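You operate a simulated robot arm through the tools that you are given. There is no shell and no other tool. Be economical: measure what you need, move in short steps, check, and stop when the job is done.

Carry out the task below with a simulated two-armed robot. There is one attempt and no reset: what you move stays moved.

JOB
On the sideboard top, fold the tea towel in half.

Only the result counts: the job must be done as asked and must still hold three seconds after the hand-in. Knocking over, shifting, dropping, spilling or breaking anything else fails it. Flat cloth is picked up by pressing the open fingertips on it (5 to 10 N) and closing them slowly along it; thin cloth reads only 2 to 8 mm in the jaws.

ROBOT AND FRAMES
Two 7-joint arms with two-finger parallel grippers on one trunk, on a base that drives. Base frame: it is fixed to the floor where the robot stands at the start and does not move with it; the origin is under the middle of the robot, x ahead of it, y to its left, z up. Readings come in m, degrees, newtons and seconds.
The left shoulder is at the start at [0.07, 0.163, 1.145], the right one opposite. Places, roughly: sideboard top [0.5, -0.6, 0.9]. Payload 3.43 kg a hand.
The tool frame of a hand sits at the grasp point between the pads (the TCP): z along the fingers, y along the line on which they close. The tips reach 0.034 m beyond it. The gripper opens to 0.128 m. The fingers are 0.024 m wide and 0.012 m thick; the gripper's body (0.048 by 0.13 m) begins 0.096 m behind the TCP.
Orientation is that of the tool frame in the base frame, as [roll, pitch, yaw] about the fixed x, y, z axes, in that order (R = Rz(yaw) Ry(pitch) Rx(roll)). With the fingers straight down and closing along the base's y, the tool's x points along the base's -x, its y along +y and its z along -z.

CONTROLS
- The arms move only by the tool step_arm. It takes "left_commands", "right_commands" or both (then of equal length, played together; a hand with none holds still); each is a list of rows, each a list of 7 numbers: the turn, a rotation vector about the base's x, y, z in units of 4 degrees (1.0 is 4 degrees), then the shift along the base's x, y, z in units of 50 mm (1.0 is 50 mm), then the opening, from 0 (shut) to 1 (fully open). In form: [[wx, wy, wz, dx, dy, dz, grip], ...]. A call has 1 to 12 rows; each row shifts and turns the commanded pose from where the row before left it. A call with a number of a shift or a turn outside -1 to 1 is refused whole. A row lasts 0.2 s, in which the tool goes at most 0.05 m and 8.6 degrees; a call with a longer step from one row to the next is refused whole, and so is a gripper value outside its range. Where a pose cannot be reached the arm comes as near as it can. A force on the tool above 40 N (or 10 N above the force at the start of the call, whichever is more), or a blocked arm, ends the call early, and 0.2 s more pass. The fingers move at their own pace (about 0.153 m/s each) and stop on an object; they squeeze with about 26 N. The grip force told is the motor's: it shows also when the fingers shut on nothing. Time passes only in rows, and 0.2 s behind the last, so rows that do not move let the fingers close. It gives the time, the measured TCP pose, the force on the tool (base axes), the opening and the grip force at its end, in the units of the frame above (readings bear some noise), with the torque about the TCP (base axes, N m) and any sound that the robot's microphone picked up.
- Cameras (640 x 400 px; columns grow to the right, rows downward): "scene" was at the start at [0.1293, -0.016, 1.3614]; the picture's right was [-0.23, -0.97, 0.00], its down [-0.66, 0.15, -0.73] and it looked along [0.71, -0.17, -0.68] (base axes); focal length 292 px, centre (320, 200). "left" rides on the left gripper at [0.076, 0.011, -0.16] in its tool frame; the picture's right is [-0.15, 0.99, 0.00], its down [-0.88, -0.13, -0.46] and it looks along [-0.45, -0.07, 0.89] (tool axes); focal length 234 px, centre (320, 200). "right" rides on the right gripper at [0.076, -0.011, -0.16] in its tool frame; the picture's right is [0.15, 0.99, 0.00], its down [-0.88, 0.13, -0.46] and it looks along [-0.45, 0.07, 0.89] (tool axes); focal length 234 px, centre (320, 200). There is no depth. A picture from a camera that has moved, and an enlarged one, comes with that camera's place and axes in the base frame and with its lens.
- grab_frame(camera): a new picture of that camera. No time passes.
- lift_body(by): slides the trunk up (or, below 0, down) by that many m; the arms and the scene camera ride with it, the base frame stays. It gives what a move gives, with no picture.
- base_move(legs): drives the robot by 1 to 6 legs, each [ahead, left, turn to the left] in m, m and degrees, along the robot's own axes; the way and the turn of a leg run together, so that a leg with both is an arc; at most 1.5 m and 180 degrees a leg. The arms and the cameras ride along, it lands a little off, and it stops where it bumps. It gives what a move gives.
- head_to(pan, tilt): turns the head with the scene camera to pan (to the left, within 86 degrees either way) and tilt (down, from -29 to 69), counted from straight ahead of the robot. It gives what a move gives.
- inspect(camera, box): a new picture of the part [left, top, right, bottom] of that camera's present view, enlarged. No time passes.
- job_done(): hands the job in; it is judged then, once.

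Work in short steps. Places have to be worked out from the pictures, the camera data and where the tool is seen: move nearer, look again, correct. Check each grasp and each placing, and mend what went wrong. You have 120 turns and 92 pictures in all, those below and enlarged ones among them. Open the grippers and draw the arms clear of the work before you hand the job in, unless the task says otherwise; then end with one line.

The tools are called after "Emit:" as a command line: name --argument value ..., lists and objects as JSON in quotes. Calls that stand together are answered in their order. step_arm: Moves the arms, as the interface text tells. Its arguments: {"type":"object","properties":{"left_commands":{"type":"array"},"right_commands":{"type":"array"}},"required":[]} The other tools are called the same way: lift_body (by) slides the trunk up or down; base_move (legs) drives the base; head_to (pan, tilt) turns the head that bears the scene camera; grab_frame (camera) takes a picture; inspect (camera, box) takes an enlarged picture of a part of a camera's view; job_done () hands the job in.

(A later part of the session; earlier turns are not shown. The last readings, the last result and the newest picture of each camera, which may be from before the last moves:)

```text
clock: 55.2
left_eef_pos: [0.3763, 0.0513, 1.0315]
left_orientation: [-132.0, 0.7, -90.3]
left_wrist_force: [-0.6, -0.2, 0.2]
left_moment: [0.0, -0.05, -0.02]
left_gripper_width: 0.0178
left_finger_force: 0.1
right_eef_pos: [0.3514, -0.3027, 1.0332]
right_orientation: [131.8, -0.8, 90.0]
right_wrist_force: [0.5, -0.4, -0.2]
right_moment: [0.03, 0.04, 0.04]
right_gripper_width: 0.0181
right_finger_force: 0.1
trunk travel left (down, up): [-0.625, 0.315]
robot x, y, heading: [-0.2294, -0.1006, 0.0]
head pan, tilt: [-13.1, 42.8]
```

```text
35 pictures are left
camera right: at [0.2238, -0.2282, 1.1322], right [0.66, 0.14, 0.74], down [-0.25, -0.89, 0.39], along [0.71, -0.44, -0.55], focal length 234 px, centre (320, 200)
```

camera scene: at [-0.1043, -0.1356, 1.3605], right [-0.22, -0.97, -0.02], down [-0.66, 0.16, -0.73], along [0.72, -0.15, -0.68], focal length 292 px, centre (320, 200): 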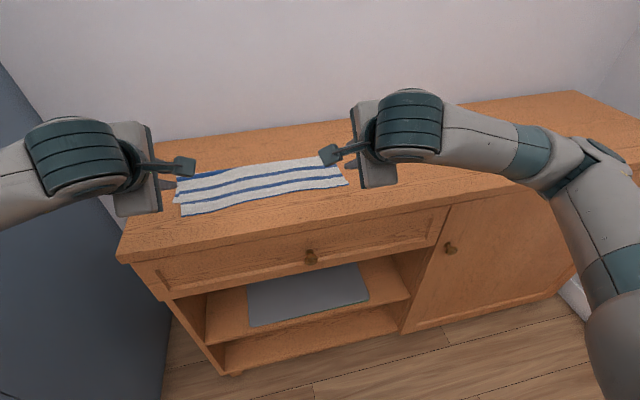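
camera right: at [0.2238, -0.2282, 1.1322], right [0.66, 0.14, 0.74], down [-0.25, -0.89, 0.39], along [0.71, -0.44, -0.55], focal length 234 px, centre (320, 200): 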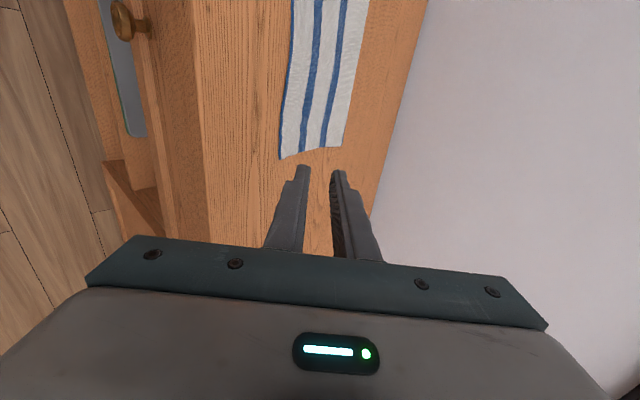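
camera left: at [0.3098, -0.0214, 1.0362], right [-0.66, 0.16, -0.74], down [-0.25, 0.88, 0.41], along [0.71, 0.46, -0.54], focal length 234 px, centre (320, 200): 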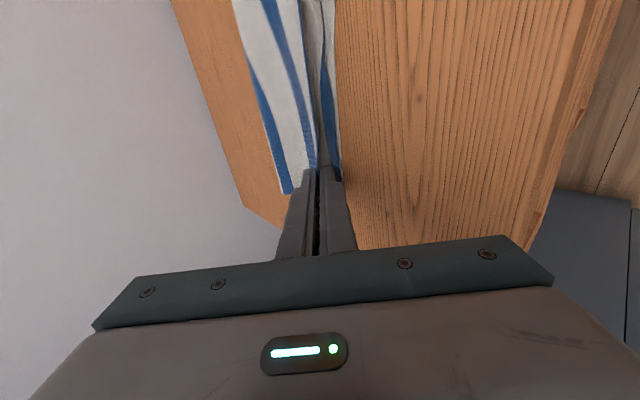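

The hem flipped over and lies flat. I raise and untilt the arms clear of the work and inspect the fold.

Emit:
step_arm --left_commands '[[0, 1, 0, 0, -0.1, 0.5, 0.14], [0, 1, 0, 0, 0, 0.5, 0.14], [0, 1, 0, 0, 0, 0.5, 0.14], [0, 1, 0, 0, 0, 0.5, 0.14], [0, 1, 0, 0, 0, 0.5, 0.2], [0, 1, 0, 0, 0, 0.3, 0.3], [0, 1, 0, 0, 0, 0, 0.3], [0, 1, 0, 0, 0, 0, 0.3]]' --right_commands '[[0, 1, 0, 0, -0.4, 0.5, 0.14], [0, 1, 0, 0, -0.5, 0.5, 0.14], [0, 1, 0, 0, -0.5, 0.5, 0.14], [0, 1, 0, 0, -0.5, 0.5, 0.14], [0, 1, 0, 0, -0.5, 0.5, 0.2], [0, 1, 0, 0, 0, 0.3, 0.3], [0, 1, 0, 0, 0, 0, 0.3], [0, 1, 0, 0, 0, 0, 0.3]]'

Emit:
grab_frame --camera "scene"

Emit:
grab_frame --camera "left"

```text
clock: 57.0
left_eef_pos: [0.3826, 0.0663, 1.1684]
left_orientation: [-164.1, 0.1, -89.8]
left_wrist_force: [0.6, -0.5, -0.6]
left_moment: [0.0, -0.02, 0.02]
left_gripper_width: 0.0383
left_finger_force: 0.1
right_eef_pos: [0.3564, -0.4048, 1.1725]
right_orientation: [164.1, 0.0, 90.1]
right_wrist_force: [0.3, 0.2, -1.6]
right_moment: [0.0, -0.02, 0.0]
right_gripper_width: 0.0382
right_finger_force: 0.1
trunk travel left (down, up): [-0.625, 0.315]
robot x, y, heading: [-0.2242, -0.0976, 0.2]
head pan, tilt: [-13.1, 42.8]
```

```text
34 pictures are left
camera scene: at [-0.0969, -0.1143, 1.3613], right [-0.22, -0.97, 0.0], down [-0.66, 0.15, -0.73], along [0.71, -0.16, -0.68], focal length 292 px, centre (320, 200)
```

scene: 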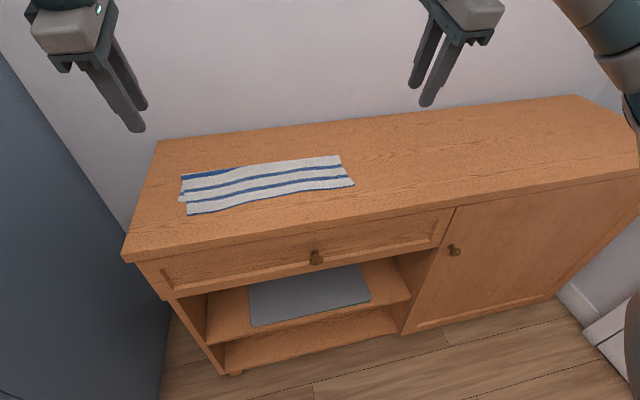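

```text
33 pictures are left
camera left: at [0.3274, -0.0081, 1.3184], right [-0.95, 0.14, -0.27], down [0.0, 0.88, 0.47], along [0.31, 0.45, -0.84], focal length 234 px, centre (320, 200)
```

left: 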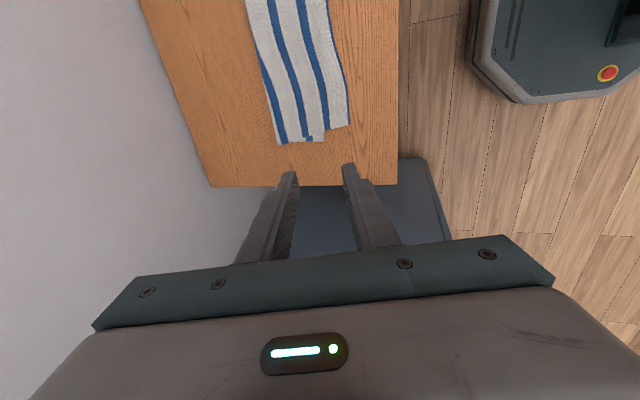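

Emit:
inspect --camera "scene" --box '[160, 130, 380, 230]'

Emit:
inspect --camera "left" --box '[220, 0, 380, 160]'

```text
2.91 times, centred on (270, 180) of scene
camera zoom: at [-0.0969, -0.1143, 1.3613], right [-0.22, -0.97, 0.0], down [-0.66, 0.15, -0.73], along [0.71, -0.16, -0.68], focal length 850 px, centre (466, 258)
```

zoom: 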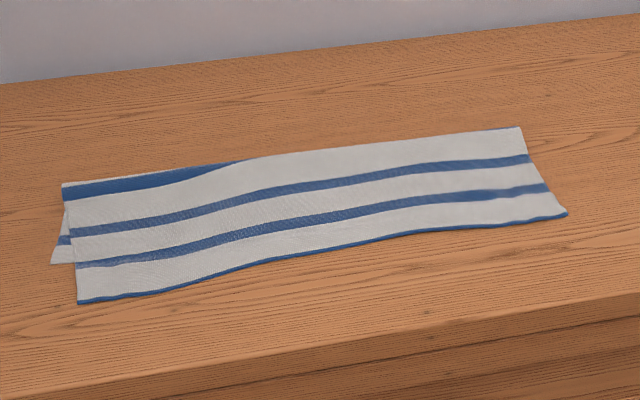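

```text
2.50 times, centred on (300, 80) of left
camera zoom: at [0.3274, -0.0081, 1.3184], right [-0.95, 0.14, -0.27], down [0.0, 0.88, 0.47], along [0.31, 0.45, -0.84], focal length 585 px, centre (370, 500)
```

zoom: 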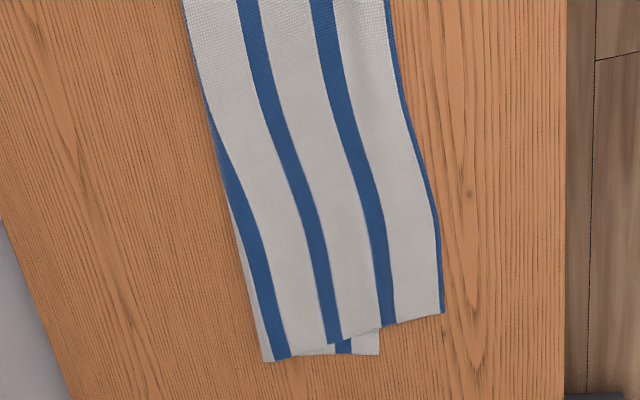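

The towel is folded, but on the left the upper hem overshoots the lower edge by about 5 cm (right only ~2 cm). I'll re-lay the left corner; first I shift the base a bit right and forward for elbow clearance.

Emit:
base_move --legs '[[0.05, -0.07, 0]]'

Emit:
step_arm --left_commands '[[0, 1, 0, -0.4, 0.5, -0.5, 0.3], [0, 1, 0, -0.3, 0.5, -0.5, 0.3], [0, 1, 0, -0.2, 0.2, -0.5, 0.3], [0, 1, 0, 0, 0, -0.5, 0.3], [0, 0, 0, 0, 0, -0.5, 0.3], [0, 0, 0, 0, 0, 0, 0.3]]'

Emit:
grab_frame --camera "left"

```text
clock: 58.1
left_eef_pos: [0.4318, -0.003, 1.1691]
left_orientation: [-164.0, 0.0, -89.7]
left_wrist_force: [-0.5, 0.7, 0.0]
left_moment: [0.02, -0.02, 0.03]
left_gripper_width: 0.0383
left_finger_force: 0.0
right_eef_pos: [0.4061, -0.4746, 1.172]
right_orientation: [164.0, -0.1, 90.1]
right_wrist_force: [0.0, 0.1, -0.2]
right_moment: [-0.01, -0.01, 0.03]
right_gripper_width: 0.0384
right_finger_force: 0.0
trunk travel left (down, up): [-0.625, 0.315]
robot x, y, heading: [-0.178, -0.1667, -0.2]
head pan, tilt: [-13.1, 42.8]
```

```text
clock: 59.5
left_eef_pos: [0.3859, 0.057, 1.0443]
left_orientation: [179.9, 0.1, -89.8]
left_wrist_force: [0.5, -0.1, 0.3]
left_moment: [-0.01, -0.02, 0.0]
left_gripper_width: 0.0387
left_finger_force: 0.2
right_eef_pos: [0.406, -0.4748, 1.1736]
right_orientation: [164.1, -0.1, 90.1]
right_wrist_force: [0.2, 1.7, 0.0]
right_moment: [-0.02, 0.0, -0.03]
right_gripper_width: 0.0385
right_finger_force: 0.0
trunk travel left (down, up): [-0.625, 0.315]
robot x, y, heading: [-0.1762, -0.1696, 0.3]
head pan, tilt: [-13.1, 42.8]
```

```text
30 pictures are left
camera left: at [0.3751, -0.0181, 1.2032], right [-0.99, 0.14, 0.0], down [0.13, 0.88, 0.46], along [0.06, 0.45, -0.89], focal length 234 px, centre (320, 200)
```

left: 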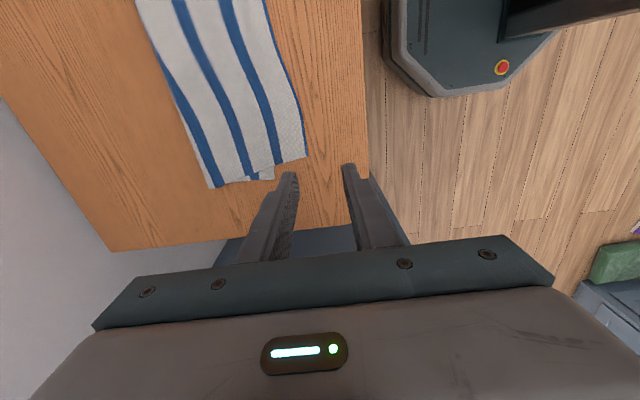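

Left hem corner is at (0.404, 0.067), with bare wood under it, so I can pinch just the upper layer. I straddle the hem and descend.

Emit:
step_arm --left_commands '[[0, 0, 0, 0.22, -0.1, -0.5, 0.3], [0, 0, 0, 0.22, -0.1, -0.5, 0.3], [0, 0, 0, 0, 0, -0.5, 0.3], [0, 0, 0, 0, 0, -0.46, 0.3], [0, 0, 0, 0, 0, 0, 0.3]]'

Emit:
inspect --camera "left" --box '[220, 90, 420, 215]'

```text
clock: 60.7
left_eef_pos: [0.4088, 0.0467, 0.9464]
left_orientation: [-180.0, 0.0, -89.9]
left_wrist_force: [0.4, 0.1, -0.1]
left_moment: [0.01, 0.03, 0.0]
left_gripper_width: 0.0384
left_finger_force: 0.0
right_eef_pos: [0.4051, -0.4736, 1.1742]
right_orientation: [163.9, -0.1, 90.1]
right_wrist_force: [0.4, 0.5, 0.5]
right_moment: [0.03, 0.0, -0.05]
right_gripper_width: 0.0384
right_finger_force: 0.0
trunk travel left (down, up): [-0.625, 0.315]
robot x, y, heading: [-0.1776, -0.1695, 0.0]
head pan, tilt: [-13.1, 42.8]
```

```text
3.20 times, centred on (320, 152) of left
camera zoom: at [0.3969, -0.0282, 1.1052], right [-0.99, 0.14, 0.0], down [0.13, 0.88, 0.46], along [0.07, 0.45, -0.89], focal length 749 px, centre (320, 352)
```

zoom: 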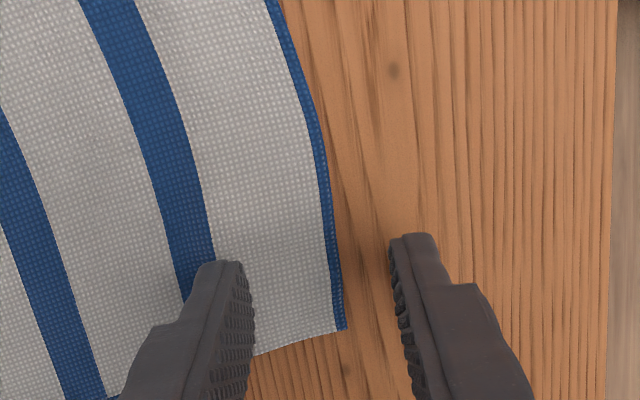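

Well placed. I lower to contact, then close slowly.

Emit:
step_arm --left_commands '[[0, 0, 0, 0, 0, -0.1, 0.3], [0, 0, 0, 0, 0, -0.1, 0.3], [0, 0, 0, 0, 0, -0.03, 0.3], [0, 0, 0, 0, 0, 0, 0.3]]'

```text
clock: 61.7
left_eef_pos: [0.4084, 0.0469, 0.9353]
left_orientation: [-179.9, -0.1, -89.8]
left_wrist_force: [0.1, -0.3, 6.3]
left_moment: [0.09, -0.15, 0.01]
left_gripper_width: 0.0383
left_finger_force: 0.0
right_eef_pos: [0.405, -0.4733, 1.1725]
right_orientation: [164.1, 0.0, 90.1]
right_wrist_force: [0.8, -0.1, -0.3]
right_moment: [0.02, -0.01, 0.0]
right_gripper_width: 0.0385
right_finger_force: 0.0
trunk travel left (down, up): [-0.625, 0.315]
robot x, y, heading: [-0.1796, -0.1647, 0.3]
head pan, tilt: [-13.1, 42.8]
```

Contact force is 6 N; closing slowly.

Emit:
step_arm --left_commands '[[0, 0, 0, 0, 0, -0.01, 0.28], [0, 0, 0, 0, 0, 0, 0.25], [0, 0, 0, 0, 0, 0, 0.22], [0, 0, 0, 0, 0, 0, 0.19], [0, 0, 0, 0, 0, 0, 0.16], [0, 0, 0, 0, 0, 0, 0.13], [0, 0, 0, 0, 0, 0, 0.1], [0, 0, 0, 0, 0, 0, 0.07], [0, 0, 0, 0, 0, 0, 0.05], [0, 0, 0, 0, 0, 0, 0.03], [0, 0, 0, 0, 0, 0, 0], [0, 0, 0, 0, 0, 0, 0]]'

Emit:
inspect --camera "left" --box '[200, 70, 440, 220]'

```text
clock: 64.3
left_eef_pos: [0.408, 0.0453, 0.9347]
left_orientation: [-179.8, -0.1, -89.8]
left_wrist_force: [0.6, -1.0, 16.1]
left_moment: [0.08, -0.11, 0.0]
left_gripper_width: 0.0026
left_finger_force: 26.1
right_eef_pos: [0.4042, -0.4748, 1.1736]
right_orientation: [163.8, 0.0, 90.0]
right_wrist_force: [-0.2, 0.0, -0.2]
right_moment: [0.01, -0.01, 0.01]
right_gripper_width: 0.0386
right_finger_force: 0.0
trunk travel left (down, up): [-0.625, 0.315]
robot x, y, heading: [-0.1741, -0.1669, 0.2]
head pan, tilt: [-13.1, 42.8]
```

```text
2.67 times, centred on (320, 145) of left
camera zoom: at [0.3959, -0.0284, 1.0942], right [-0.99, 0.14, 0.0], down [0.13, 0.88, 0.46], along [0.07, 0.45, -0.89], focal length 624 px, centre (320, 347)
```

zoom: 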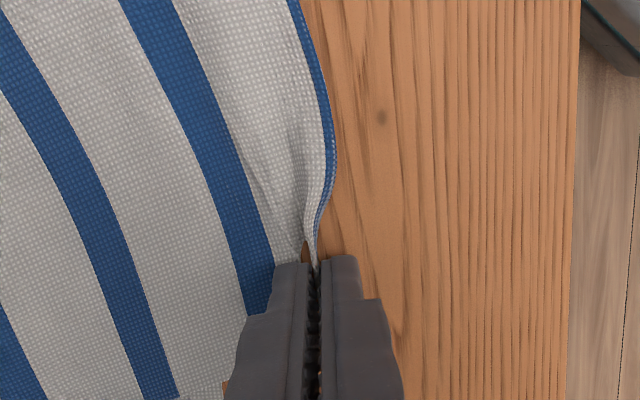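

The hem is pinched. I lift the left corner back over past the intended fold line so the lower layer lies out flat again on that side.

Emit:
step_arm --left_commands '[[0, 0, 0, 0.1, 0, 0.4, 0], [0, 0, 0, 0.2, 0, 0.4, 0], [0, 0, 0, 0.4, 0, 0.4, 0], [0, 0, 0, 0.5, 0.1, 0.35, 0], [0, 0, 0, 0.6, 0.1, 0.2, 0], [0, 0, 0, 0.6, 0.1, 0.1, 0], [0, 0, 0, 0.6, 0.1, 0, 0], [0, 0, 0, 0.6, 0.1, 0, 0], [0, 0, 0, 0.24, 0.1, 0, 0], [0, 0, 0, 0, 0, 0, 0]]'

Emit:
inspect --camera "scene" --box '[100, 80, 420, 280]'

Emit:
grab_frame --camera "left"

```text
clock: 66.5
left_eef_pos: [0.6006, 0.0777, 1.0262]
left_orientation: [180.0, -0.1, -89.8]
left_wrist_force: [-0.3, -0.5, -0.6]
left_moment: [0.01, 0.02, 0.02]
left_gripper_width: 0.0025
left_finger_force: 26.6
right_eef_pos: [0.4072, -0.473, 1.1728]
right_orientation: [164.0, -0.1, 90.1]
right_wrist_force: [0.3, 0.3, -0.4]
right_moment: [0.04, -0.01, 0.01]
right_gripper_width: 0.0384
right_finger_force: 0.1
trunk travel left (down, up): [-0.625, 0.315]
robot x, y, heading: [-0.1732, -0.1647, 0.1]
head pan, tilt: [-13.1, 42.8]
```

```text
2.00 times, centred on (260, 180) of scene
camera zoom: at [-0.0478, -0.1832, 1.3614], right [-0.22, -0.97, 0.0], down [-0.66, 0.15, -0.73], along [0.71, -0.16, -0.68], focal length 584 px, centre (440, 240)
```

zoom: 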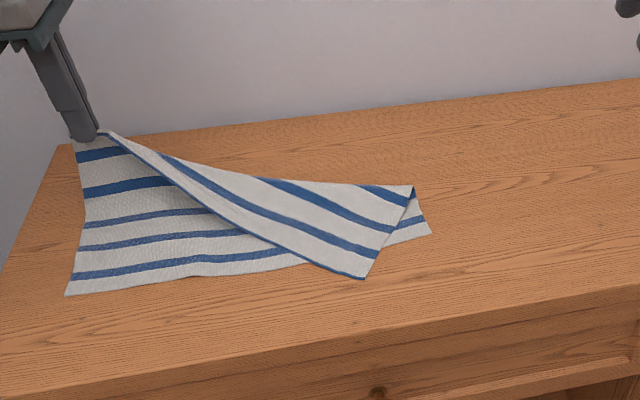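

```text
26 pictures are left
camera left: at [0.5894, 0.0029, 1.1854], right [-0.99, 0.14, 0.0], down [0.13, 0.88, 0.46], along [0.06, 0.45, -0.89], focal length 234 px, centre (320, 200)
```

left: 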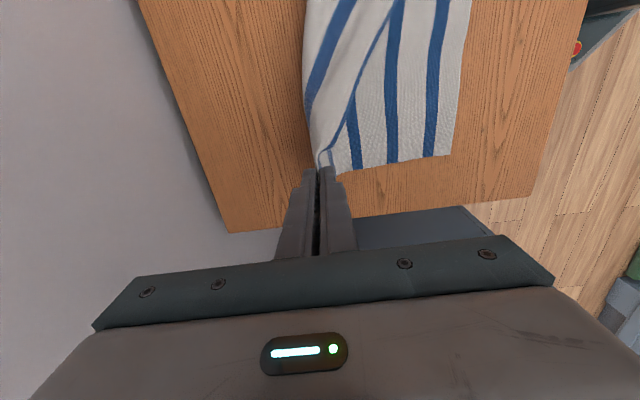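

Moving one corner alone dragged the upper layer's right corner to about (0.394, −0.197). The lower layer is undisturbed, so I'll bring the right hand in to pick up that corner too, turned to suit the slanted hem.

Emit:
step_arm --right_commands '[[0, 1, 0, 0, 0.486, -0.2, 0.3], [0, 1, 0, 0, 0.486, -0.2, 0.3], [0, 1, 0, 0, 0.486, -0.2, 0.3], [0, 1, 0, 0, 0.486, -0.2, 0.3], [0, 0, -1, 0, 0.486, -0.3, 0.3], [0, 0, -1, 0, 0.486, -0.3, 0.3], [0, 0, -1, 0, 0.486, -0.3, 0.3], [0, 0, -1, 0, 0.486, -0.3, 0.3], [0, 0, -1, 0, 0.486, -0.3, 0.3], [0, 0, -1, 0, 0.486, -0.3, 0.3], [0, 0, -1, 0, 0.486, -0.3, 0.3], [0, 0, -1, 0, 0.486, -0.3, 0.3]]'

Emit:
grab_frame --camera "right"

```text
clock: 69.1
left_eef_pos: [0.6012, 0.0791, 1.0258]
left_orientation: [179.9, 0.0, -89.9]
left_wrist_force: [0.8, 0.1, -0.6]
left_moment: [0.01, -0.03, 0.0]
left_gripper_width: 0.0027
left_finger_force: 26.2
right_eef_pos: [0.4057, -0.1827, 1.0135]
right_orientation: [180.0, 0.1, 58.1]
right_wrist_force: [-0.3, -0.1, 1.1]
right_moment: [-0.04, -0.03, 0.02]
right_gripper_width: 0.0382
right_finger_force: 0.0
trunk travel left (down, up): [-0.625, 0.315]
robot x, y, heading: [-0.1789, -0.1672, -0.1]
head pan, tilt: [-13.1, 42.8]
```

```text
25 pictures are left
camera right: at [0.4367, -0.1117, 1.1731], right [0.92, -0.4, 0.0], down [-0.36, -0.82, 0.46], along [-0.18, -0.42, -0.89], focal length 234 px, centre (320, 200)
```

right: 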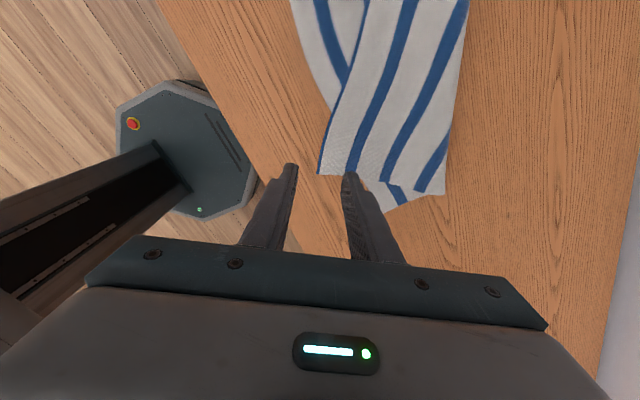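

Jaws are now aligned across the slanted hem; corner at (0.393, −0.207). I centre over the hem 2 cm in and descend to near contact.

Emit:
step_arm --right_commands '[[0, 0, 0, 0.04, -0.2, -0.5, 0.3], [0, 0, 0, 0, 0, -0.5, 0.3], [0, 0, 0, 0, 0, -0.4, 0.3], [0, 0, 0, 0, 0, -0.1, 0.3], [0, 0, 0, 0, 0, -0.06, 0.3], [0, 0, 0, 0, 0, 0, 0.3]]'

Emit:
inspect --camera "right" --box '[220, 90, 420, 215]'

```text
clock: 70.5
left_eef_pos: [0.6009, 0.078, 1.0267]
left_orientation: [180.0, 0.0, -89.9]
left_wrist_force: [0.0, -0.5, -1.0]
left_moment: [-0.02, -0.01, 0.03]
left_gripper_width: 0.0025
left_finger_force: 26.2
right_eef_pos: [0.4084, -0.1923, 0.9352]
right_orientation: [179.9, 0.1, 58.1]
right_wrist_force: [0.1, 0.2, 6.4]
right_moment: [-0.11, -0.18, 0.01]
right_gripper_width: 0.0388
right_finger_force: 0.4
trunk travel left (down, up): [-0.625, 0.315]
robot x, y, heading: [-0.1772, -0.1643, 0.1]
head pan, tilt: [-13.1, 42.8]
```

```text
3.20 times, centred on (320, 152) of right
camera zoom: at [0.4374, -0.1225, 1.0963], right [0.92, -0.4, 0.0], down [-0.35, -0.82, 0.46], along [-0.18, -0.42, -0.89], focal length 749 px, centre (320, 352)
```

zoom: 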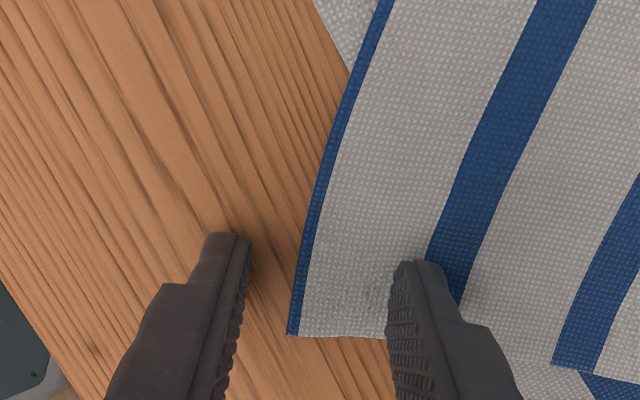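

Ideal placement with 6 N contact. I close the right jaws slowly.

Emit:
step_arm --right_commands '[[0, 0, 0, 0, 0, -0.01, 0.28], [0, 0, 0, 0, 0, 0, 0.25], [0, 0, 0, 0, 0, 0, 0.22], [0, 0, 0, 0, 0, 0, 0.19], [0, 0, 0, 0, 0, 0, 0.16], [0, 0, 0, 0, 0, 0, 0.13], [0, 0, 0, 0, 0, 0, 0.1], [0, 0, 0, 0, 0, 0, 0.07], [0, 0, 0, 0, 0, 0, 0.05], [0, 0, 0, 0, 0, 0, 0.03], [0, 0, 0, 0, 0, 0, 0], [0, 0, 0, 0, 0, 0, 0]]'

Emit:
inspect --camera "right" --box '[200, 70, 440, 220]'

```text
clock: 73.1
left_eef_pos: [0.5998, 0.0783, 1.027]
left_orientation: [180.0, 0.0, -89.8]
left_wrist_force: [0.2, -0.7, -0.7]
left_moment: [-0.04, -0.01, 0.02]
left_gripper_width: 0.0027
left_finger_force: 25.3
right_eef_pos: [0.4087, -0.1927, 0.9361]
right_orientation: [179.8, -0.2, 58.0]
right_wrist_force: [2.0, -0.9, 14.8]
right_moment: [-0.1, -0.27, -0.02]
right_gripper_width: 0.0026
right_finger_force: 25.6
trunk travel left (down, up): [-0.625, 0.315]
robot x, y, heading: [-0.1782, -0.1664, 0.0]
head pan, tilt: [-13.1, 42.8]
```

```text
2.67 times, centred on (320, 145) of right
camera zoom: at [0.437, -0.1229, 1.0961], right [0.92, -0.4, 0.0], down [-0.36, -0.82, 0.46], along [-0.18, -0.42, -0.89], focal length 624 px, centre (320, 347)
```

zoom: 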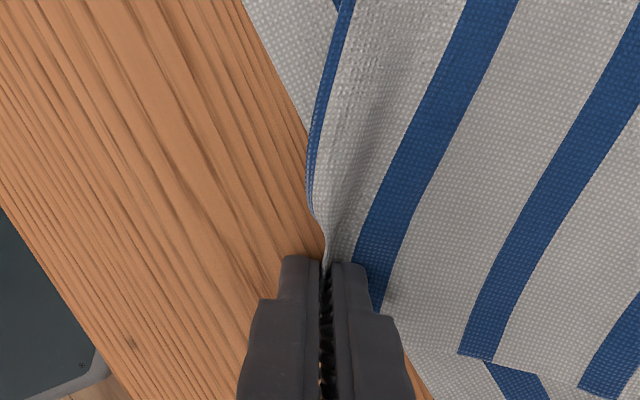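

The right hem corner is pinched too. I lift it back over to line up with the left hand, turning the jaw back square.

Emit:
step_arm --left_commands '[[0, 0, 0, 0, 0, 0, 0], [0, 0, 0, 0, 0, 0, 0], [0, 0, 0, 0, 0, 0, 0], [0, 0, 0, 0, 0, 0, 0], [0, 0, 0, 0, 0, 0, 0], [0, 0, 0, 0, 0, 0, 0], [0, 0, 0, 0, 0, 0, 0], [0, 0, 0, 0, 0, 0, 0], [0, 0, 0, 0, 0, 0, 0], [0, 0, 0, 0, 0, 0, 0]]' --right_commands '[[0, 0, 0, 0.0, -0.05, 0.5, 0], [0, 0, 1, 0.2, -0.1, 0.5, 0], [0, 0, 1, 0.4, -0.15, 0.4, 0], [0, 0, 1, 0.5, -0.2, 0.3, 0], [0, 0, 1, 0.6, -0.2, 0.15, 0], [0, 0, 1, 0.6, -0.2, 0, 0], [0, 0, 1, 0.6, -0.2, 0, 0], [0, 0, 1, 0.6, -0.2, 0, 0], [0, 0, 1, 0.35, -0.1, 0, 0], [0, 0, 0, 0, 0, 0, 0]]'

Emit:
inspect --camera "scene" --box '[100, 60, 420, 260]'

```text
clock: 75.3
left_eef_pos: [0.6011, 0.0783, 1.0272]
left_orientation: [-180.0, 0.0, -89.8]
left_wrist_force: [-0.1, -0.6, -0.2]
left_moment: [-0.02, -0.04, 0.01]
left_gripper_width: 0.0025
left_finger_force: 25.9
right_eef_pos: [0.6011, -0.262, 1.0253]
right_orientation: [-180.0, 0.0, 90.2]
right_wrist_force: [-0.2, -0.1, -0.3]
right_moment: [0.03, 0.01, -0.08]
right_gripper_width: 0.0024
right_finger_force: 25.3
trunk travel left (down, up): [-0.625, 0.315]
robot x, y, heading: [-0.1752, -0.169, 0.1]
head pan, tilt: [-13.1, 42.8]
```

```text
2.00 times, centred on (260, 160) of scene
camera zoom: at [-0.0478, -0.1835, 1.3614], right [-0.22, -0.97, 0.0], down [-0.66, 0.15, -0.73], along [0.71, -0.16, -0.68], focal length 584 px, centre (440, 280)
```

zoom: 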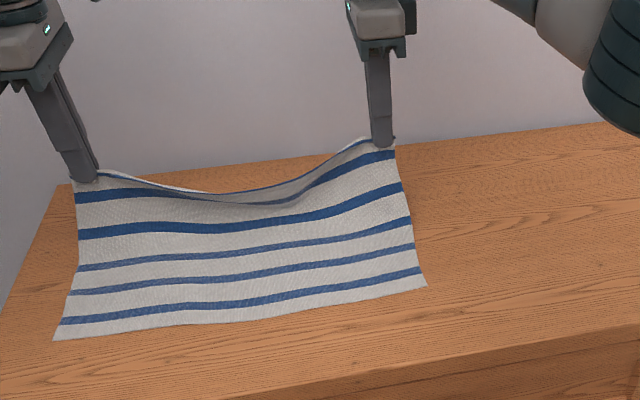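

Both corners are held square and the lower layer is flat again. I set off on a slightly smaller-radius arc around the measured fold line (near edge now x≈0.434 left, 0.426 right), spreading the hands to take up hem slack.

Emit:
step_arm --left_commands '[[0, -1, 0, -0.468, 0.22, 0.082, 0], [0, -1, 0, -0.496, 0.22, 0.028, 0], [0, -1, 0, -0.386, 0, -0.078, 0], [0, -1, 0, -0.364, 0, -0.118, 0], [0, -1, 0, -0.338, 0, -0.174, 0], [0, -1, 0, -0.316, 0, -0.206, 0], [0, -1, 0, -0.278, 0, -0.256, 0], [0, 0, 0, 0, 0, 0, 0]]' --right_commands '[[0, -1, 0, -0.628, 0.05, 0.12, 0], [0, -1, 0, -0.496, 0.05, 0.028, 0], [0, -1, 0, -0.386, 0, -0.078, 0], [0, -1, 0, -0.364, 0, -0.118, 0], [0, -1, 0, -0.338, 0, -0.174, 0], [0, -1, 0, -0.316, 0, -0.206, 0], [0, -1, 0, -0.278, 0, -0.256, 0], [0, 0, 0, 0, 0, 0, 0]]'

Emit:
grab_frame --camera "scene"

Emit:
grab_frame --camera "left"

Emit:
grab_frame --camera "right"

```text
clock: 77.1
left_eef_pos: [0.4676, 0.094, 0.9917]
left_orientation: [-151.8, 0.2, -90.0]
left_wrist_force: [0.4, -1.2, -0.5]
left_moment: [-0.01, 0.01, -0.02]
left_gripper_width: 0.0026
left_finger_force: 26.1
right_eef_pos: [0.4598, -0.2626, 0.9916]
right_orientation: [151.9, -0.2, 90.0]
right_wrist_force: [-0.2, 0.1, -0.3]
right_moment: [0.0, 0.03, 0.01]
right_gripper_width: 0.0026
right_finger_force: 26.3
trunk travel left (down, up): [-0.625, 0.315]
robot x, y, heading: [-0.1738, -0.1692, -0.1]
head pan, tilt: [-13.1, 42.8]
```

```text
21 pictures are left
camera scene: at [-0.0483, -0.1905, 1.3615], right [-0.23, -0.97, -0.01], down [-0.66, 0.16, -0.73], along [0.71, -0.16, -0.68], focal length 292 px, centre (320, 200)
```

scene: 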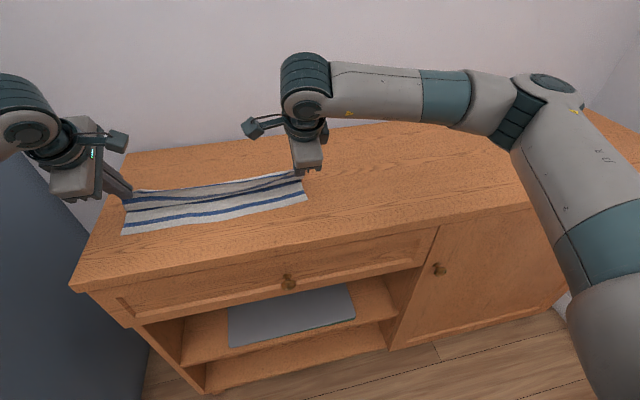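

```text
20 pictures are left
camera left: at [0.3822, 0.0176, 1.1267], right [-0.87, 0.15, -0.46], down [-0.1, 0.88, 0.47], along [0.48, 0.45, -0.75], focal length 234 px, centre (320, 200)
```

left: 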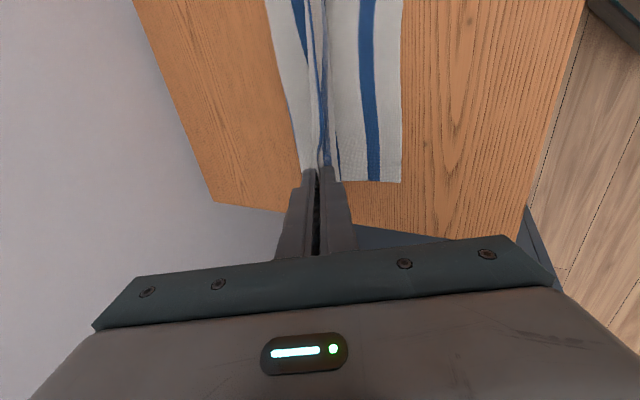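

```text
19 pictures are left
camera right: at [0.3739, -0.1886, 1.1287], right [0.87, 0.15, 0.47], down [-0.1, -0.88, 0.46], along [0.48, -0.45, -0.76], focal length 234 px, centre (320, 200)
```

right: 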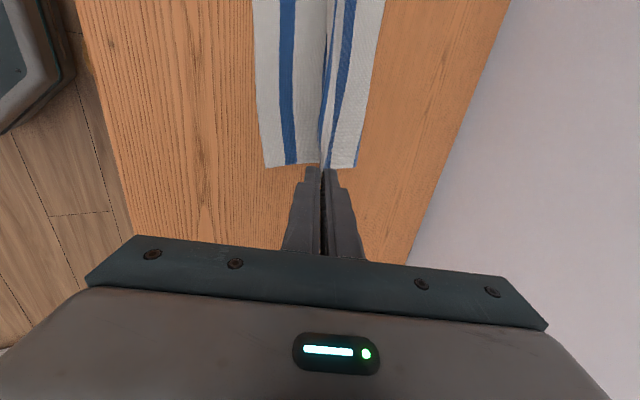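

Lower layer spans 0.12 m on both sides, so the fold line is right. I nudge the base 4 cm right for elbow room, and return the hands the same amount.

Emit:
base_move --legs '[[0, -0.04, 0]]'

Emit:
step_arm --left_commands '[[0, 0, 0, 0, 0.5, 0, 0], [0, 0, 0, 0, 0.42, 0, 0], [0, 0, 0, 0, 0, 0, 0]]' --right_commands '[[0, 0, 0, 0, 0.5, 0, 0], [0, 0, 0, 0, 0.42, 0, 0], [0, 0, 0, 0, 0, 0, 0]]'

```text
clock: 78.0
left_eef_pos: [0.4686, 0.0641, 0.9893]
left_orientation: [-152.1, -0.2, -89.7]
left_wrist_force: [-1.5, -0.2, -0.8]
left_moment: [-0.03, 0.05, -0.03]
left_gripper_width: 0.0026
left_finger_force: 26.6
right_eef_pos: [0.4611, -0.2943, 0.9922]
right_orientation: [151.9, 0.1, 90.2]
right_wrist_force: [0.7, 0.7, 1.0]
right_moment: [0.02, 0.04, -0.03]
right_gripper_width: 0.0025
right_finger_force: 26.0
trunk travel left (down, up): [-0.625, 0.315]
robot x, y, heading: [-0.1786, -0.2069, 0.1]
head pan, tilt: [-13.1, 42.8]
```

```text
clock: 78.8
left_eef_pos: [0.4688, 0.1071, 0.989]
left_orientation: [-151.9, 0.0, -89.8]
left_wrist_force: [0.8, -0.3, 0.6]
left_moment: [-0.01, 0.03, -0.03]
left_gripper_width: 0.0023
left_finger_force: 26.2
right_eef_pos: [0.4606, -0.2514, 0.9903]
right_orientation: [152.0, 0.0, 90.2]
right_wrist_force: [-0.2, 1.1, 0.5]
right_moment: [0.0, 0.03, -0.03]
right_gripper_width: 0.0024
right_finger_force: 26.1
trunk travel left (down, up): [-0.625, 0.315]
robot x, y, heading: [-0.1772, -0.207, 0.3]
head pan, tilt: [-13.1, 42.8]
```

No lean now. I tilt and lower both tips to the near edge.

Emit:
step_arm --left_commands '[[0, -1, 0, -0.15, -0.02, -0.21, 0], [0, -1, 0, -0.15, -0.02, -0.21, 0], [0, -1, 0, -0.15, 0, -0.21, 0], [0, -1, 0, -0.15, 0, -0.21, 0], [0, -1, 0, -0.15, 0, -0.21, 0], [0, 0, 0, 0, 0, 0, 0]]' --right_commands '[[0, -1, 0, -0.044, -0.02, -0.21, 0], [0, -1, 0, -0.044, -0.02, -0.21, 0], [0, -1, 0, -0.044, 0, -0.21, 0], [0, -1, 0, -0.044, 0, -0.21, 0], [0, -1, 0, -0.044, 0, -0.21, 0], [0, 0, 0, 0, 0, 0, 0]]'

Emit:
inspect --camera "scene" --box '[80, 120, 360, 280]'

Emit:
grab_frame --camera "right"

Emit:
grab_frame --camera "left"

```text
clock: 80.2
left_eef_pos: [0.4307, 0.1048, 0.9367]
left_orientation: [-132.1, -0.3, -89.8]
left_wrist_force: [0.5, 0.2, 0.3]
left_moment: [0.01, 0.02, 0.01]
left_gripper_width: 0.0026
left_finger_force: 26.0
right_eef_pos: [0.4484, -0.2511, 0.9398]
right_orientation: [132.0, 0.2, 90.1]
right_wrist_force: [0.2, 0.3, 0.1]
right_moment: [0.0, 0.01, 0.02]
right_gripper_width: 0.0028
right_finger_force: 26.8
trunk travel left (down, up): [-0.625, 0.315]
robot x, y, heading: [-0.1813, -0.2071, 0.1]
head pan, tilt: [-13.1, 42.8]
```

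```text
2.29 times, centred on (220, 200) of scene
camera zoom: at [-0.0475, -0.2224, 1.3614], right [-0.22, -0.97, 0.0], down [-0.66, 0.15, -0.73], along [0.71, -0.16, -0.68], focal length 667 px, centre (549, 200)
```

zoom: 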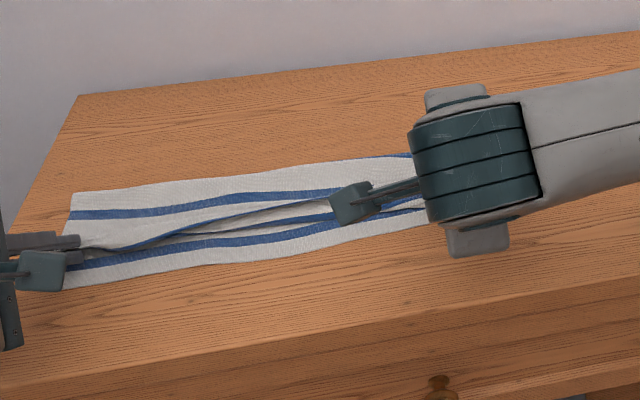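

```text
17 pictures are left
camera right: at [0.3217, -0.1763, 1.0389], right [0.66, 0.15, 0.74], down [-0.25, -0.88, 0.4], along [0.71, -0.45, -0.54], focal length 234 px, centre (320, 200)
```

right: 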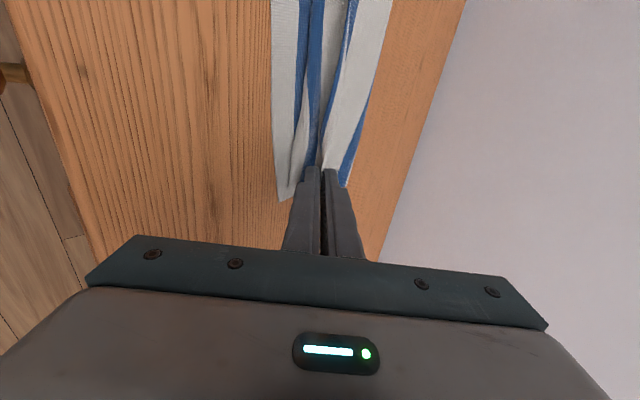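

```text
16 pictures are left
camera left: at [0.3042, 0.03, 1.0357], right [-0.66, 0.14, -0.74], down [-0.26, 0.88, 0.4], along [0.7, 0.45, -0.55], focal length 234 px, centre (320, 200)
```

left: 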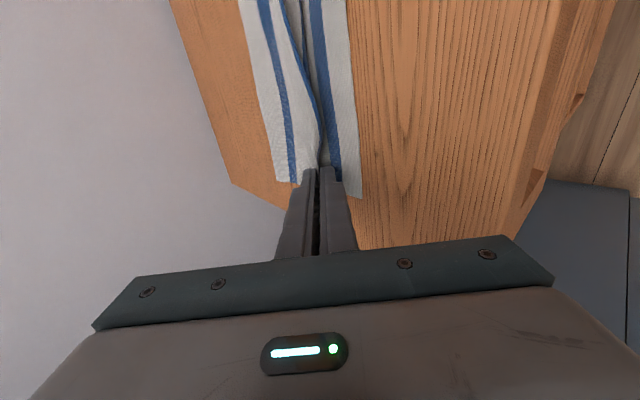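

The lower layer's margin shows evenly along the near edge and the hem band stands above it, as in the last good release. I release the same way and draw back.

Emit:
step_arm --left_commands '[[0, 0, 0, 0, 0, 0.05, 0.05], [0, 0, 0, 0, 0, 0.05, 0.1], [0, 0, 0, 0, 0, 0, 0.14], [0, 0, 0, -0.15, 0, 0.15, 0.14], [0, 0, 0, -0.35, 0, 0.35, 0.14], [0, 0, 0, -0.35, 0, 0.5, 0.14], [0, 0, 0, -0.2, 0, 0.8, 0.14], [0, 0.8, 0, 0, 0, 0.8, 0.14], [0, 0.8, 0, 0, 0, 0.8, 0.2]]' --right_commands '[[0, 0, 0, 0, 0, 0.05, 0.05], [0, 0, 0, 0, 0, 0.05, 0.1], [0, 0, 0, 0, 0, 0, 0.14], [0, 0, 0, -0.15, 0, 0.15, 0.14], [0, 0, 0, -0.35, 0, 0.35, 0.14], [0, 0, 0, -0.35, 0, 0.5, 0.14], [0, 0, 0, -0.2, -0.3, 0.8, 0.14], [0, 0.8, 0, 0, -0.5, 0.8, 0.14], [0, 0.8, 0, 0, -0.5, 0.8, 0.2]]'

Emit:
inspect --camera "scene" --box '[80, 120, 360, 280]'

```text
clock: 82.2
left_eef_pos: [0.3766, 0.1057, 1.1133]
left_orientation: [-138.6, 0.1, -89.8]
left_wrist_force: [0.1, -0.3, 0.5]
left_moment: [0.01, -0.02, 0.0]
left_gripper_width: 0.0254
left_finger_force: 0.1
right_eef_pos: [0.3965, -0.3176, 1.1151]
right_orientation: [138.4, 0.1, 90.2]
right_wrist_force: [0.8, 0.4, 0.1]
right_moment: [0.05, -0.02, 0.01]
right_gripper_width: 0.0258
right_finger_force: 0.1
trunk travel left (down, up): [-0.625, 0.315]
robot x, y, heading: [-0.1775, -0.2053, 0.0]
head pan, tilt: [-13.1, 42.8]
```

```text
2.29 times, centred on (220, 200) of scene
camera zoom: at [-0.0487, -0.2237, 1.3613], right [-0.22, -0.97, 0.0], down [-0.66, 0.15, -0.73], along [0.72, -0.16, -0.68], focal length 667 px, centre (549, 200)
```

zoom: 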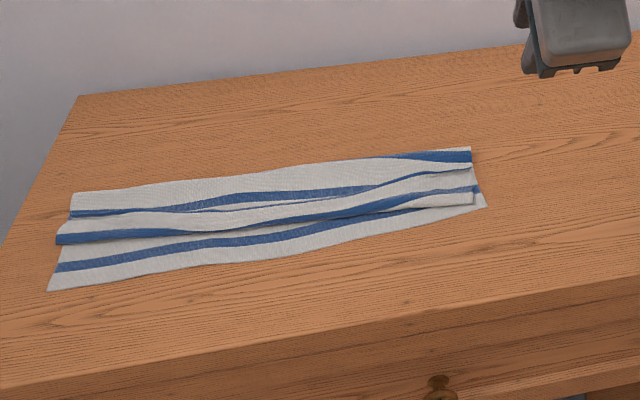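

The hem band fell back this time: fold is right, but a flap at the hem points away. I'll pick the hem up again with the same cross-hem pinch; hands go upright above it first.

Emit:
step_arm --left_commands '[[0, 0.8625, 0, 0.23, 0, -0.205, 0.2], [0, 0.8625, 0, 0.23, 0, -0.205, 0.2], [0, 0.8625, 0, 0.23, 0, -0.205, 0.2], [0, 0.8625, 0, 0.23, 0, -0.205, 0.2], [0, 0.8625, 0, 0.23, 0, -0.205, 0.2], [0, 0.8625, 0, 0.23, 0, -0.205, 0.2], [0, 0.8625, 0, 0.23, 0, -0.205, 0.2], [0, 0.8625, 0, 0.23, 0, -0.205, 0.2], [0, 0.8625, 0, 0.23, 0, -0.205, 0.2], [0, 0.8625, 0, 0.23, 0, -0.205, 0.2], [0, 0.8625, 0, 0.23, 0, -0.205, 0.2], [0, 0.8625, 0, 0.23, 0, -0.205, 0.2]]' --right_commands '[[0, 0.8625, 0, 0.171, 0.129, -0.208, 0.2], [0, 0.8625, 0, 0.171, 0.129, -0.208, 0.2], [0, 0.8625, 0, 0.171, 0.129, -0.208, 0.2], [0, 0.8625, 0, 0.171, 0.129, -0.208, 0.2], [0, 0.8625, 0, 0.171, 0.129, -0.208, 0.2], [0, 0.8625, 0, 0.171, 0.129, -0.208, 0.2], [0, 0.8625, 0, 0.171, 0.129, -0.208, 0.2], [0, 0.8625, 0, 0.171, 0.129, -0.208, 0.2], [0, 0.8625, 0, 0.171, 0.129, -0.208, 0.2], [0, 0.8625, 0, 0.171, 0.129, -0.208, 0.2], [0, 0.8625, 0, 0.171, 0.129, -0.208, 0.2], [0, 0.8625, 0, 0.171, 0.129, -0.208, 0.2]]'

Emit:
grab_frame --camera "left"

Emit:
grab_frame --camera "right"

```text
clock: 84.8
left_eef_pos: [0.5168, 0.1069, 0.9883]
left_orientation: [-180.0, 0.1, -89.7]
left_wrist_force: [0.5, 0.1, 0.4]
left_moment: [-0.04, 0.05, 0.03]
left_gripper_width: 0.0257
left_finger_force: 0.0
right_eef_pos: [0.5009, -0.2382, 0.989]
right_orientation: [179.9, 0.0, 90.2]
right_wrist_force: [-0.4, 0.5, -0.5]
right_moment: [0.0, -0.02, -0.01]
right_gripper_width: 0.0257
right_finger_force: 0.1
trunk travel left (down, up): [-0.625, 0.315]
robot x, y, heading: [-0.1772, -0.2071, 0.2]
head pan, tilt: [-13.1, 42.8]
```

```text
14 pictures are left
camera left: at [0.505, 0.0312, 1.1481], right [-0.99, 0.14, 0.0], down [0.13, 0.88, 0.46], along [0.06, 0.45, -0.89], focal length 234 px, centre (320, 200)
```

left: 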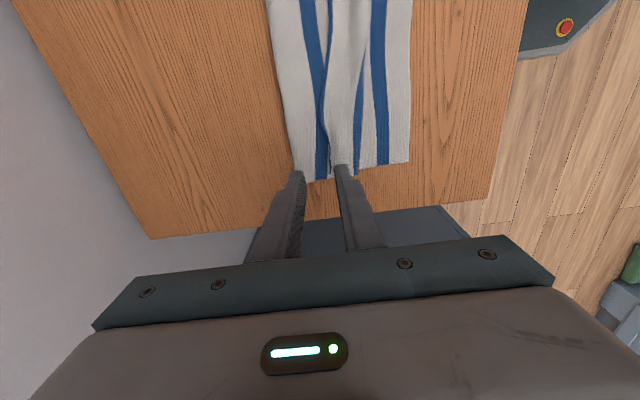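

```text
13 pictures are left
camera right: at [0.4882, -0.1627, 1.1492], right [0.99, 0.15, 0.0], down [0.13, -0.88, 0.46], along [0.07, -0.45, -0.89], focal length 234 px, centre (320, 200)
```

right: 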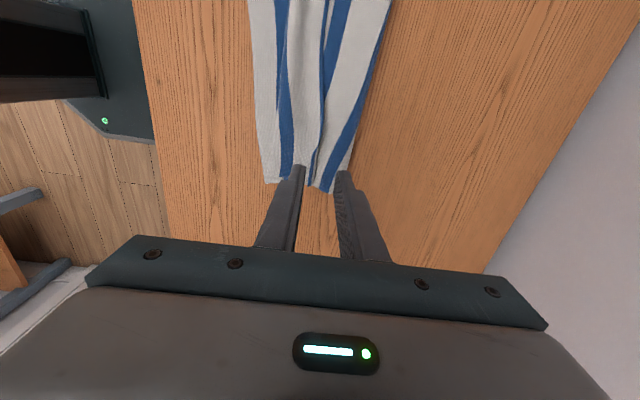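

Hem is at x≈0.505 (left) and 0.495 (right). I adjust and descend to near contact.

Emit:
step_arm --left_commands '[[0, 0, 0, -0.13, 0, -0.3, 0.2], [0, 0, 0, -0.13, 0, -0.4, 0.2], [0, 0, 0, 0, 0, -0.24, 0.2], [0, 0, 0, 0, 0, 0, 0.2]]' --right_commands '[[0, 0, 0, -0.07, -0.07, -0.3, 0.2], [0, 0, 0, -0.07, -0.07, -0.4, 0.2], [0, 0, 0, 0, 0, -0.24, 0.2], [0, 0, 0, 0, 0, 0, 0.2]]'

Emit:
inspect --camera "left" --box '[240, 70, 440, 195]'

Emit:
inspect --camera "right" --box '[200, 70, 400, 195]'

```text
clock: 85.8
left_eef_pos: [0.5032, 0.1056, 0.9435]
left_orientation: [-179.9, 0.1, -89.7]
left_wrist_force: [-0.1, 0.2, 0.2]
left_moment: [0.0, -0.06, 0.01]
left_gripper_width: 0.0258
left_finger_force: 0.1
right_eef_pos: [0.4927, -0.245, 0.9427]
right_orientation: [179.8, 0.0, 90.2]
right_wrist_force: [0.2, -0.3, -0.7]
right_moment: [0.03, 0.03, 0.01]
right_gripper_width: 0.0253
right_finger_force: 0.0
trunk travel left (down, up): [-0.625, 0.315]
robot x, y, heading: [-0.1774, -0.2061, 0.1]
head pan, tilt: [-13.1, 42.8]
```

```text
3.20 times, centred on (340, 132) of left
camera zoom: at [0.491, 0.0303, 1.1013], right [-0.99, 0.14, 0.0], down [0.13, 0.88, 0.46], along [0.07, 0.45, -0.89], focal length 749 px, centre (256, 416)
```

zoom: 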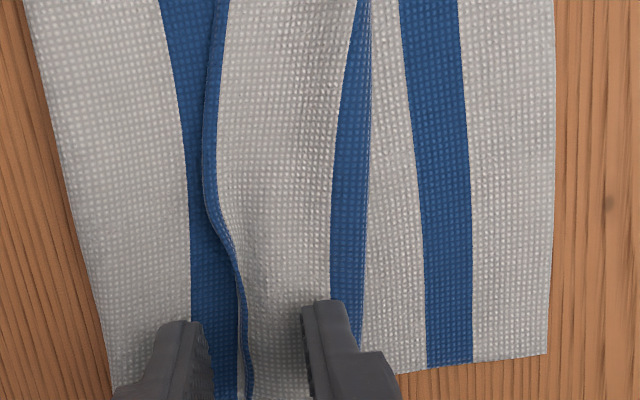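

```text
3.20 times, centred on (300, 132) of right
camera zoom: at [0.4805, -0.1701, 1.1026], right [0.99, 0.15, 0.0], down [0.13, -0.88, 0.46], along [0.07, -0.45, -0.89], focal length 749 px, centre (384, 416)
```

zoom: 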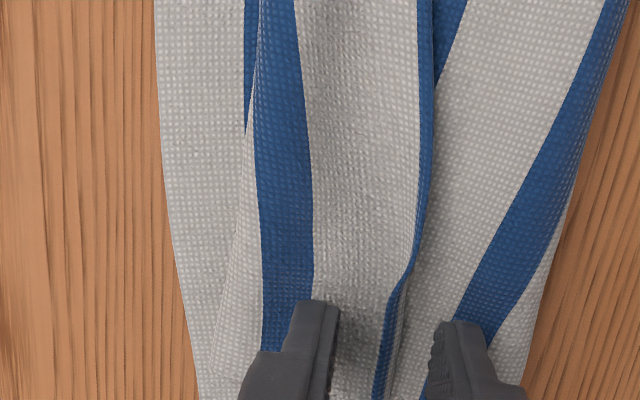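

Both jaws straddle the raised hem nicely. I lower to a light touch so only the hem band is gathered.

Emit:
step_arm --left_commands '[[0, 0, 0, 0, 0, -0.06, 0.2], [0, 0, 0, 0, 0, -0.05, 0.2], [0, 0, 0, 0, 0, 0, 0.2]]' --right_commands '[[0, 0, 0, 0, 0, -0.06, 0.2], [0, 0, 0, 0, 0, -0.04, 0.2], [0, 0, 0, 0, 0, 0, 0.2]]'

```text
clock: 86.6
left_eef_pos: [0.5028, 0.1055, 0.938]
left_orientation: [-179.8, -0.1, -89.7]
left_wrist_force: [0.8, 0.1, 2.0]
left_moment: [0.02, 0.06, -0.03]
left_gripper_width: 0.0256
left_finger_force: 0.1
right_eef_pos: [0.4936, -0.2447, 0.9377]
right_orientation: [179.8, 0.0, 90.1]
right_wrist_force: [0.2, -0.5, 1.2]
right_moment: [-0.05, -0.01, -0.01]
right_gripper_width: 0.0257
right_finger_force: 0.0
trunk travel left (down, up): [-0.625, 0.315]
robot x, y, heading: [-0.1748, -0.2043, -0.0]
head pan, tilt: [-13.1, 42.8]
```

Light contact of 1–2 N. I add about 0.4 mm and close slowly.

Emit:
step_arm --left_commands '[[0, 0, 0, 0, 0, -0.006, 0.19], [0, 0, 0, 0, 0, 0, 0.17], [0, 0, 0, 0, 0, 0, 0.15], [0, 0, 0, 0, 0, 0, 0.13], [0, 0, 0, 0, 0, 0, 0.11], [0, 0, 0, 0, 0, 0, 0.09], [0, 0, 0, 0, 0, 0, 0.07], [0, 0, 0, 0, 0, 0, 0.05], [0, 0, 0, 0, 0, 0, 0.03], [0, 0, 0, 0, 0, 0, 0], [0, 0, 0, 0, 0, 0, 0]]' --right_commands '[[0, 0, 0, 0, 0, -0.01, 0.19], [0, 0, 0, 0, 0, 0, 0.17], [0, 0, 0, 0, 0, 0, 0.15], [0, 0, 0, 0, 0, 0, 0.13], [0, 0, 0, 0, 0, 0, 0.11], [0, 0, 0, 0, 0, 0, 0.09], [0, 0, 0, 0, 0, 0, 0.07], [0, 0, 0, 0, 0, 0, 0.05], [0, 0, 0, 0, 0, 0, 0.03], [0, 0, 0, 0, 0, 0, 0], [0, 0, 0, 0, 0, 0, 0]]'

Emit:
inspect --camera "left" --box '[220, 70, 420, 195]'

Emit:
inspect --camera "right" --box '[220, 70, 420, 195]'

```text
clock: 89.0
left_eef_pos: [0.5022, 0.1047, 0.9364]
left_orientation: [-179.8, 0.0, -89.7]
left_wrist_force: [-0.3, -0.5, 1.0]
left_moment: [0.01, 0.05, -0.02]
left_gripper_width: 0.0027
left_finger_force: 25.5
right_eef_pos: [0.4931, -0.2458, 0.938]
right_orientation: [179.8, 0.0, 90.2]
right_wrist_force: [-0.8, 0.4, 1.3]
right_moment: [-0.05, 0.0, 0.01]
right_gripper_width: 0.0019
right_finger_force: 25.7
trunk travel left (down, up): [-0.625, 0.315]
robot x, y, heading: [-0.1764, -0.2104, 0.4]
head pan, tilt: [-13.1, 42.8]
```

```text
3.20 times, centred on (320, 132) of left
camera zoom: at [0.4906, 0.0301, 1.0963], right [-0.99, 0.14, 0.0], down [0.12, 0.88, 0.46], along [0.07, 0.45, -0.89], focal length 749 px, centre (320, 416)
```

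zoom: 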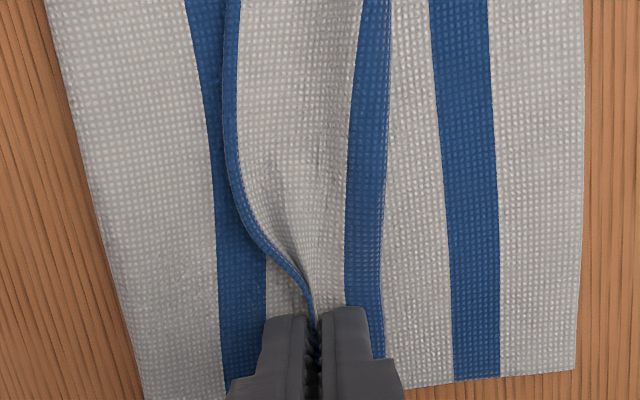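

```text
3.20 times, centred on (320, 132) of right
camera zoom: at [0.48, -0.1702, 1.0981], right [0.99, 0.15, 0.0], down [0.13, -0.88, 0.46], along [0.07, -0.45, -0.89], focal length 749 px, centre (320, 416)
```

zoom: 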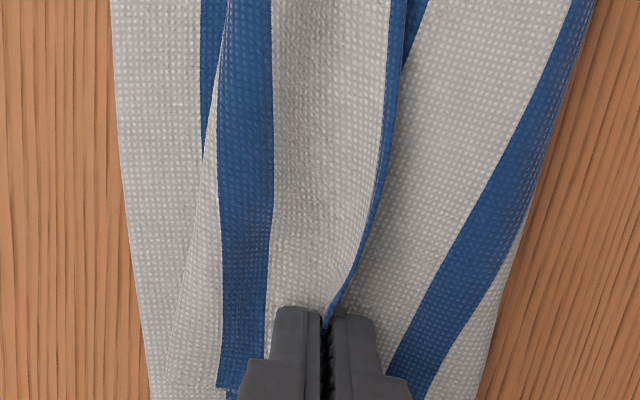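

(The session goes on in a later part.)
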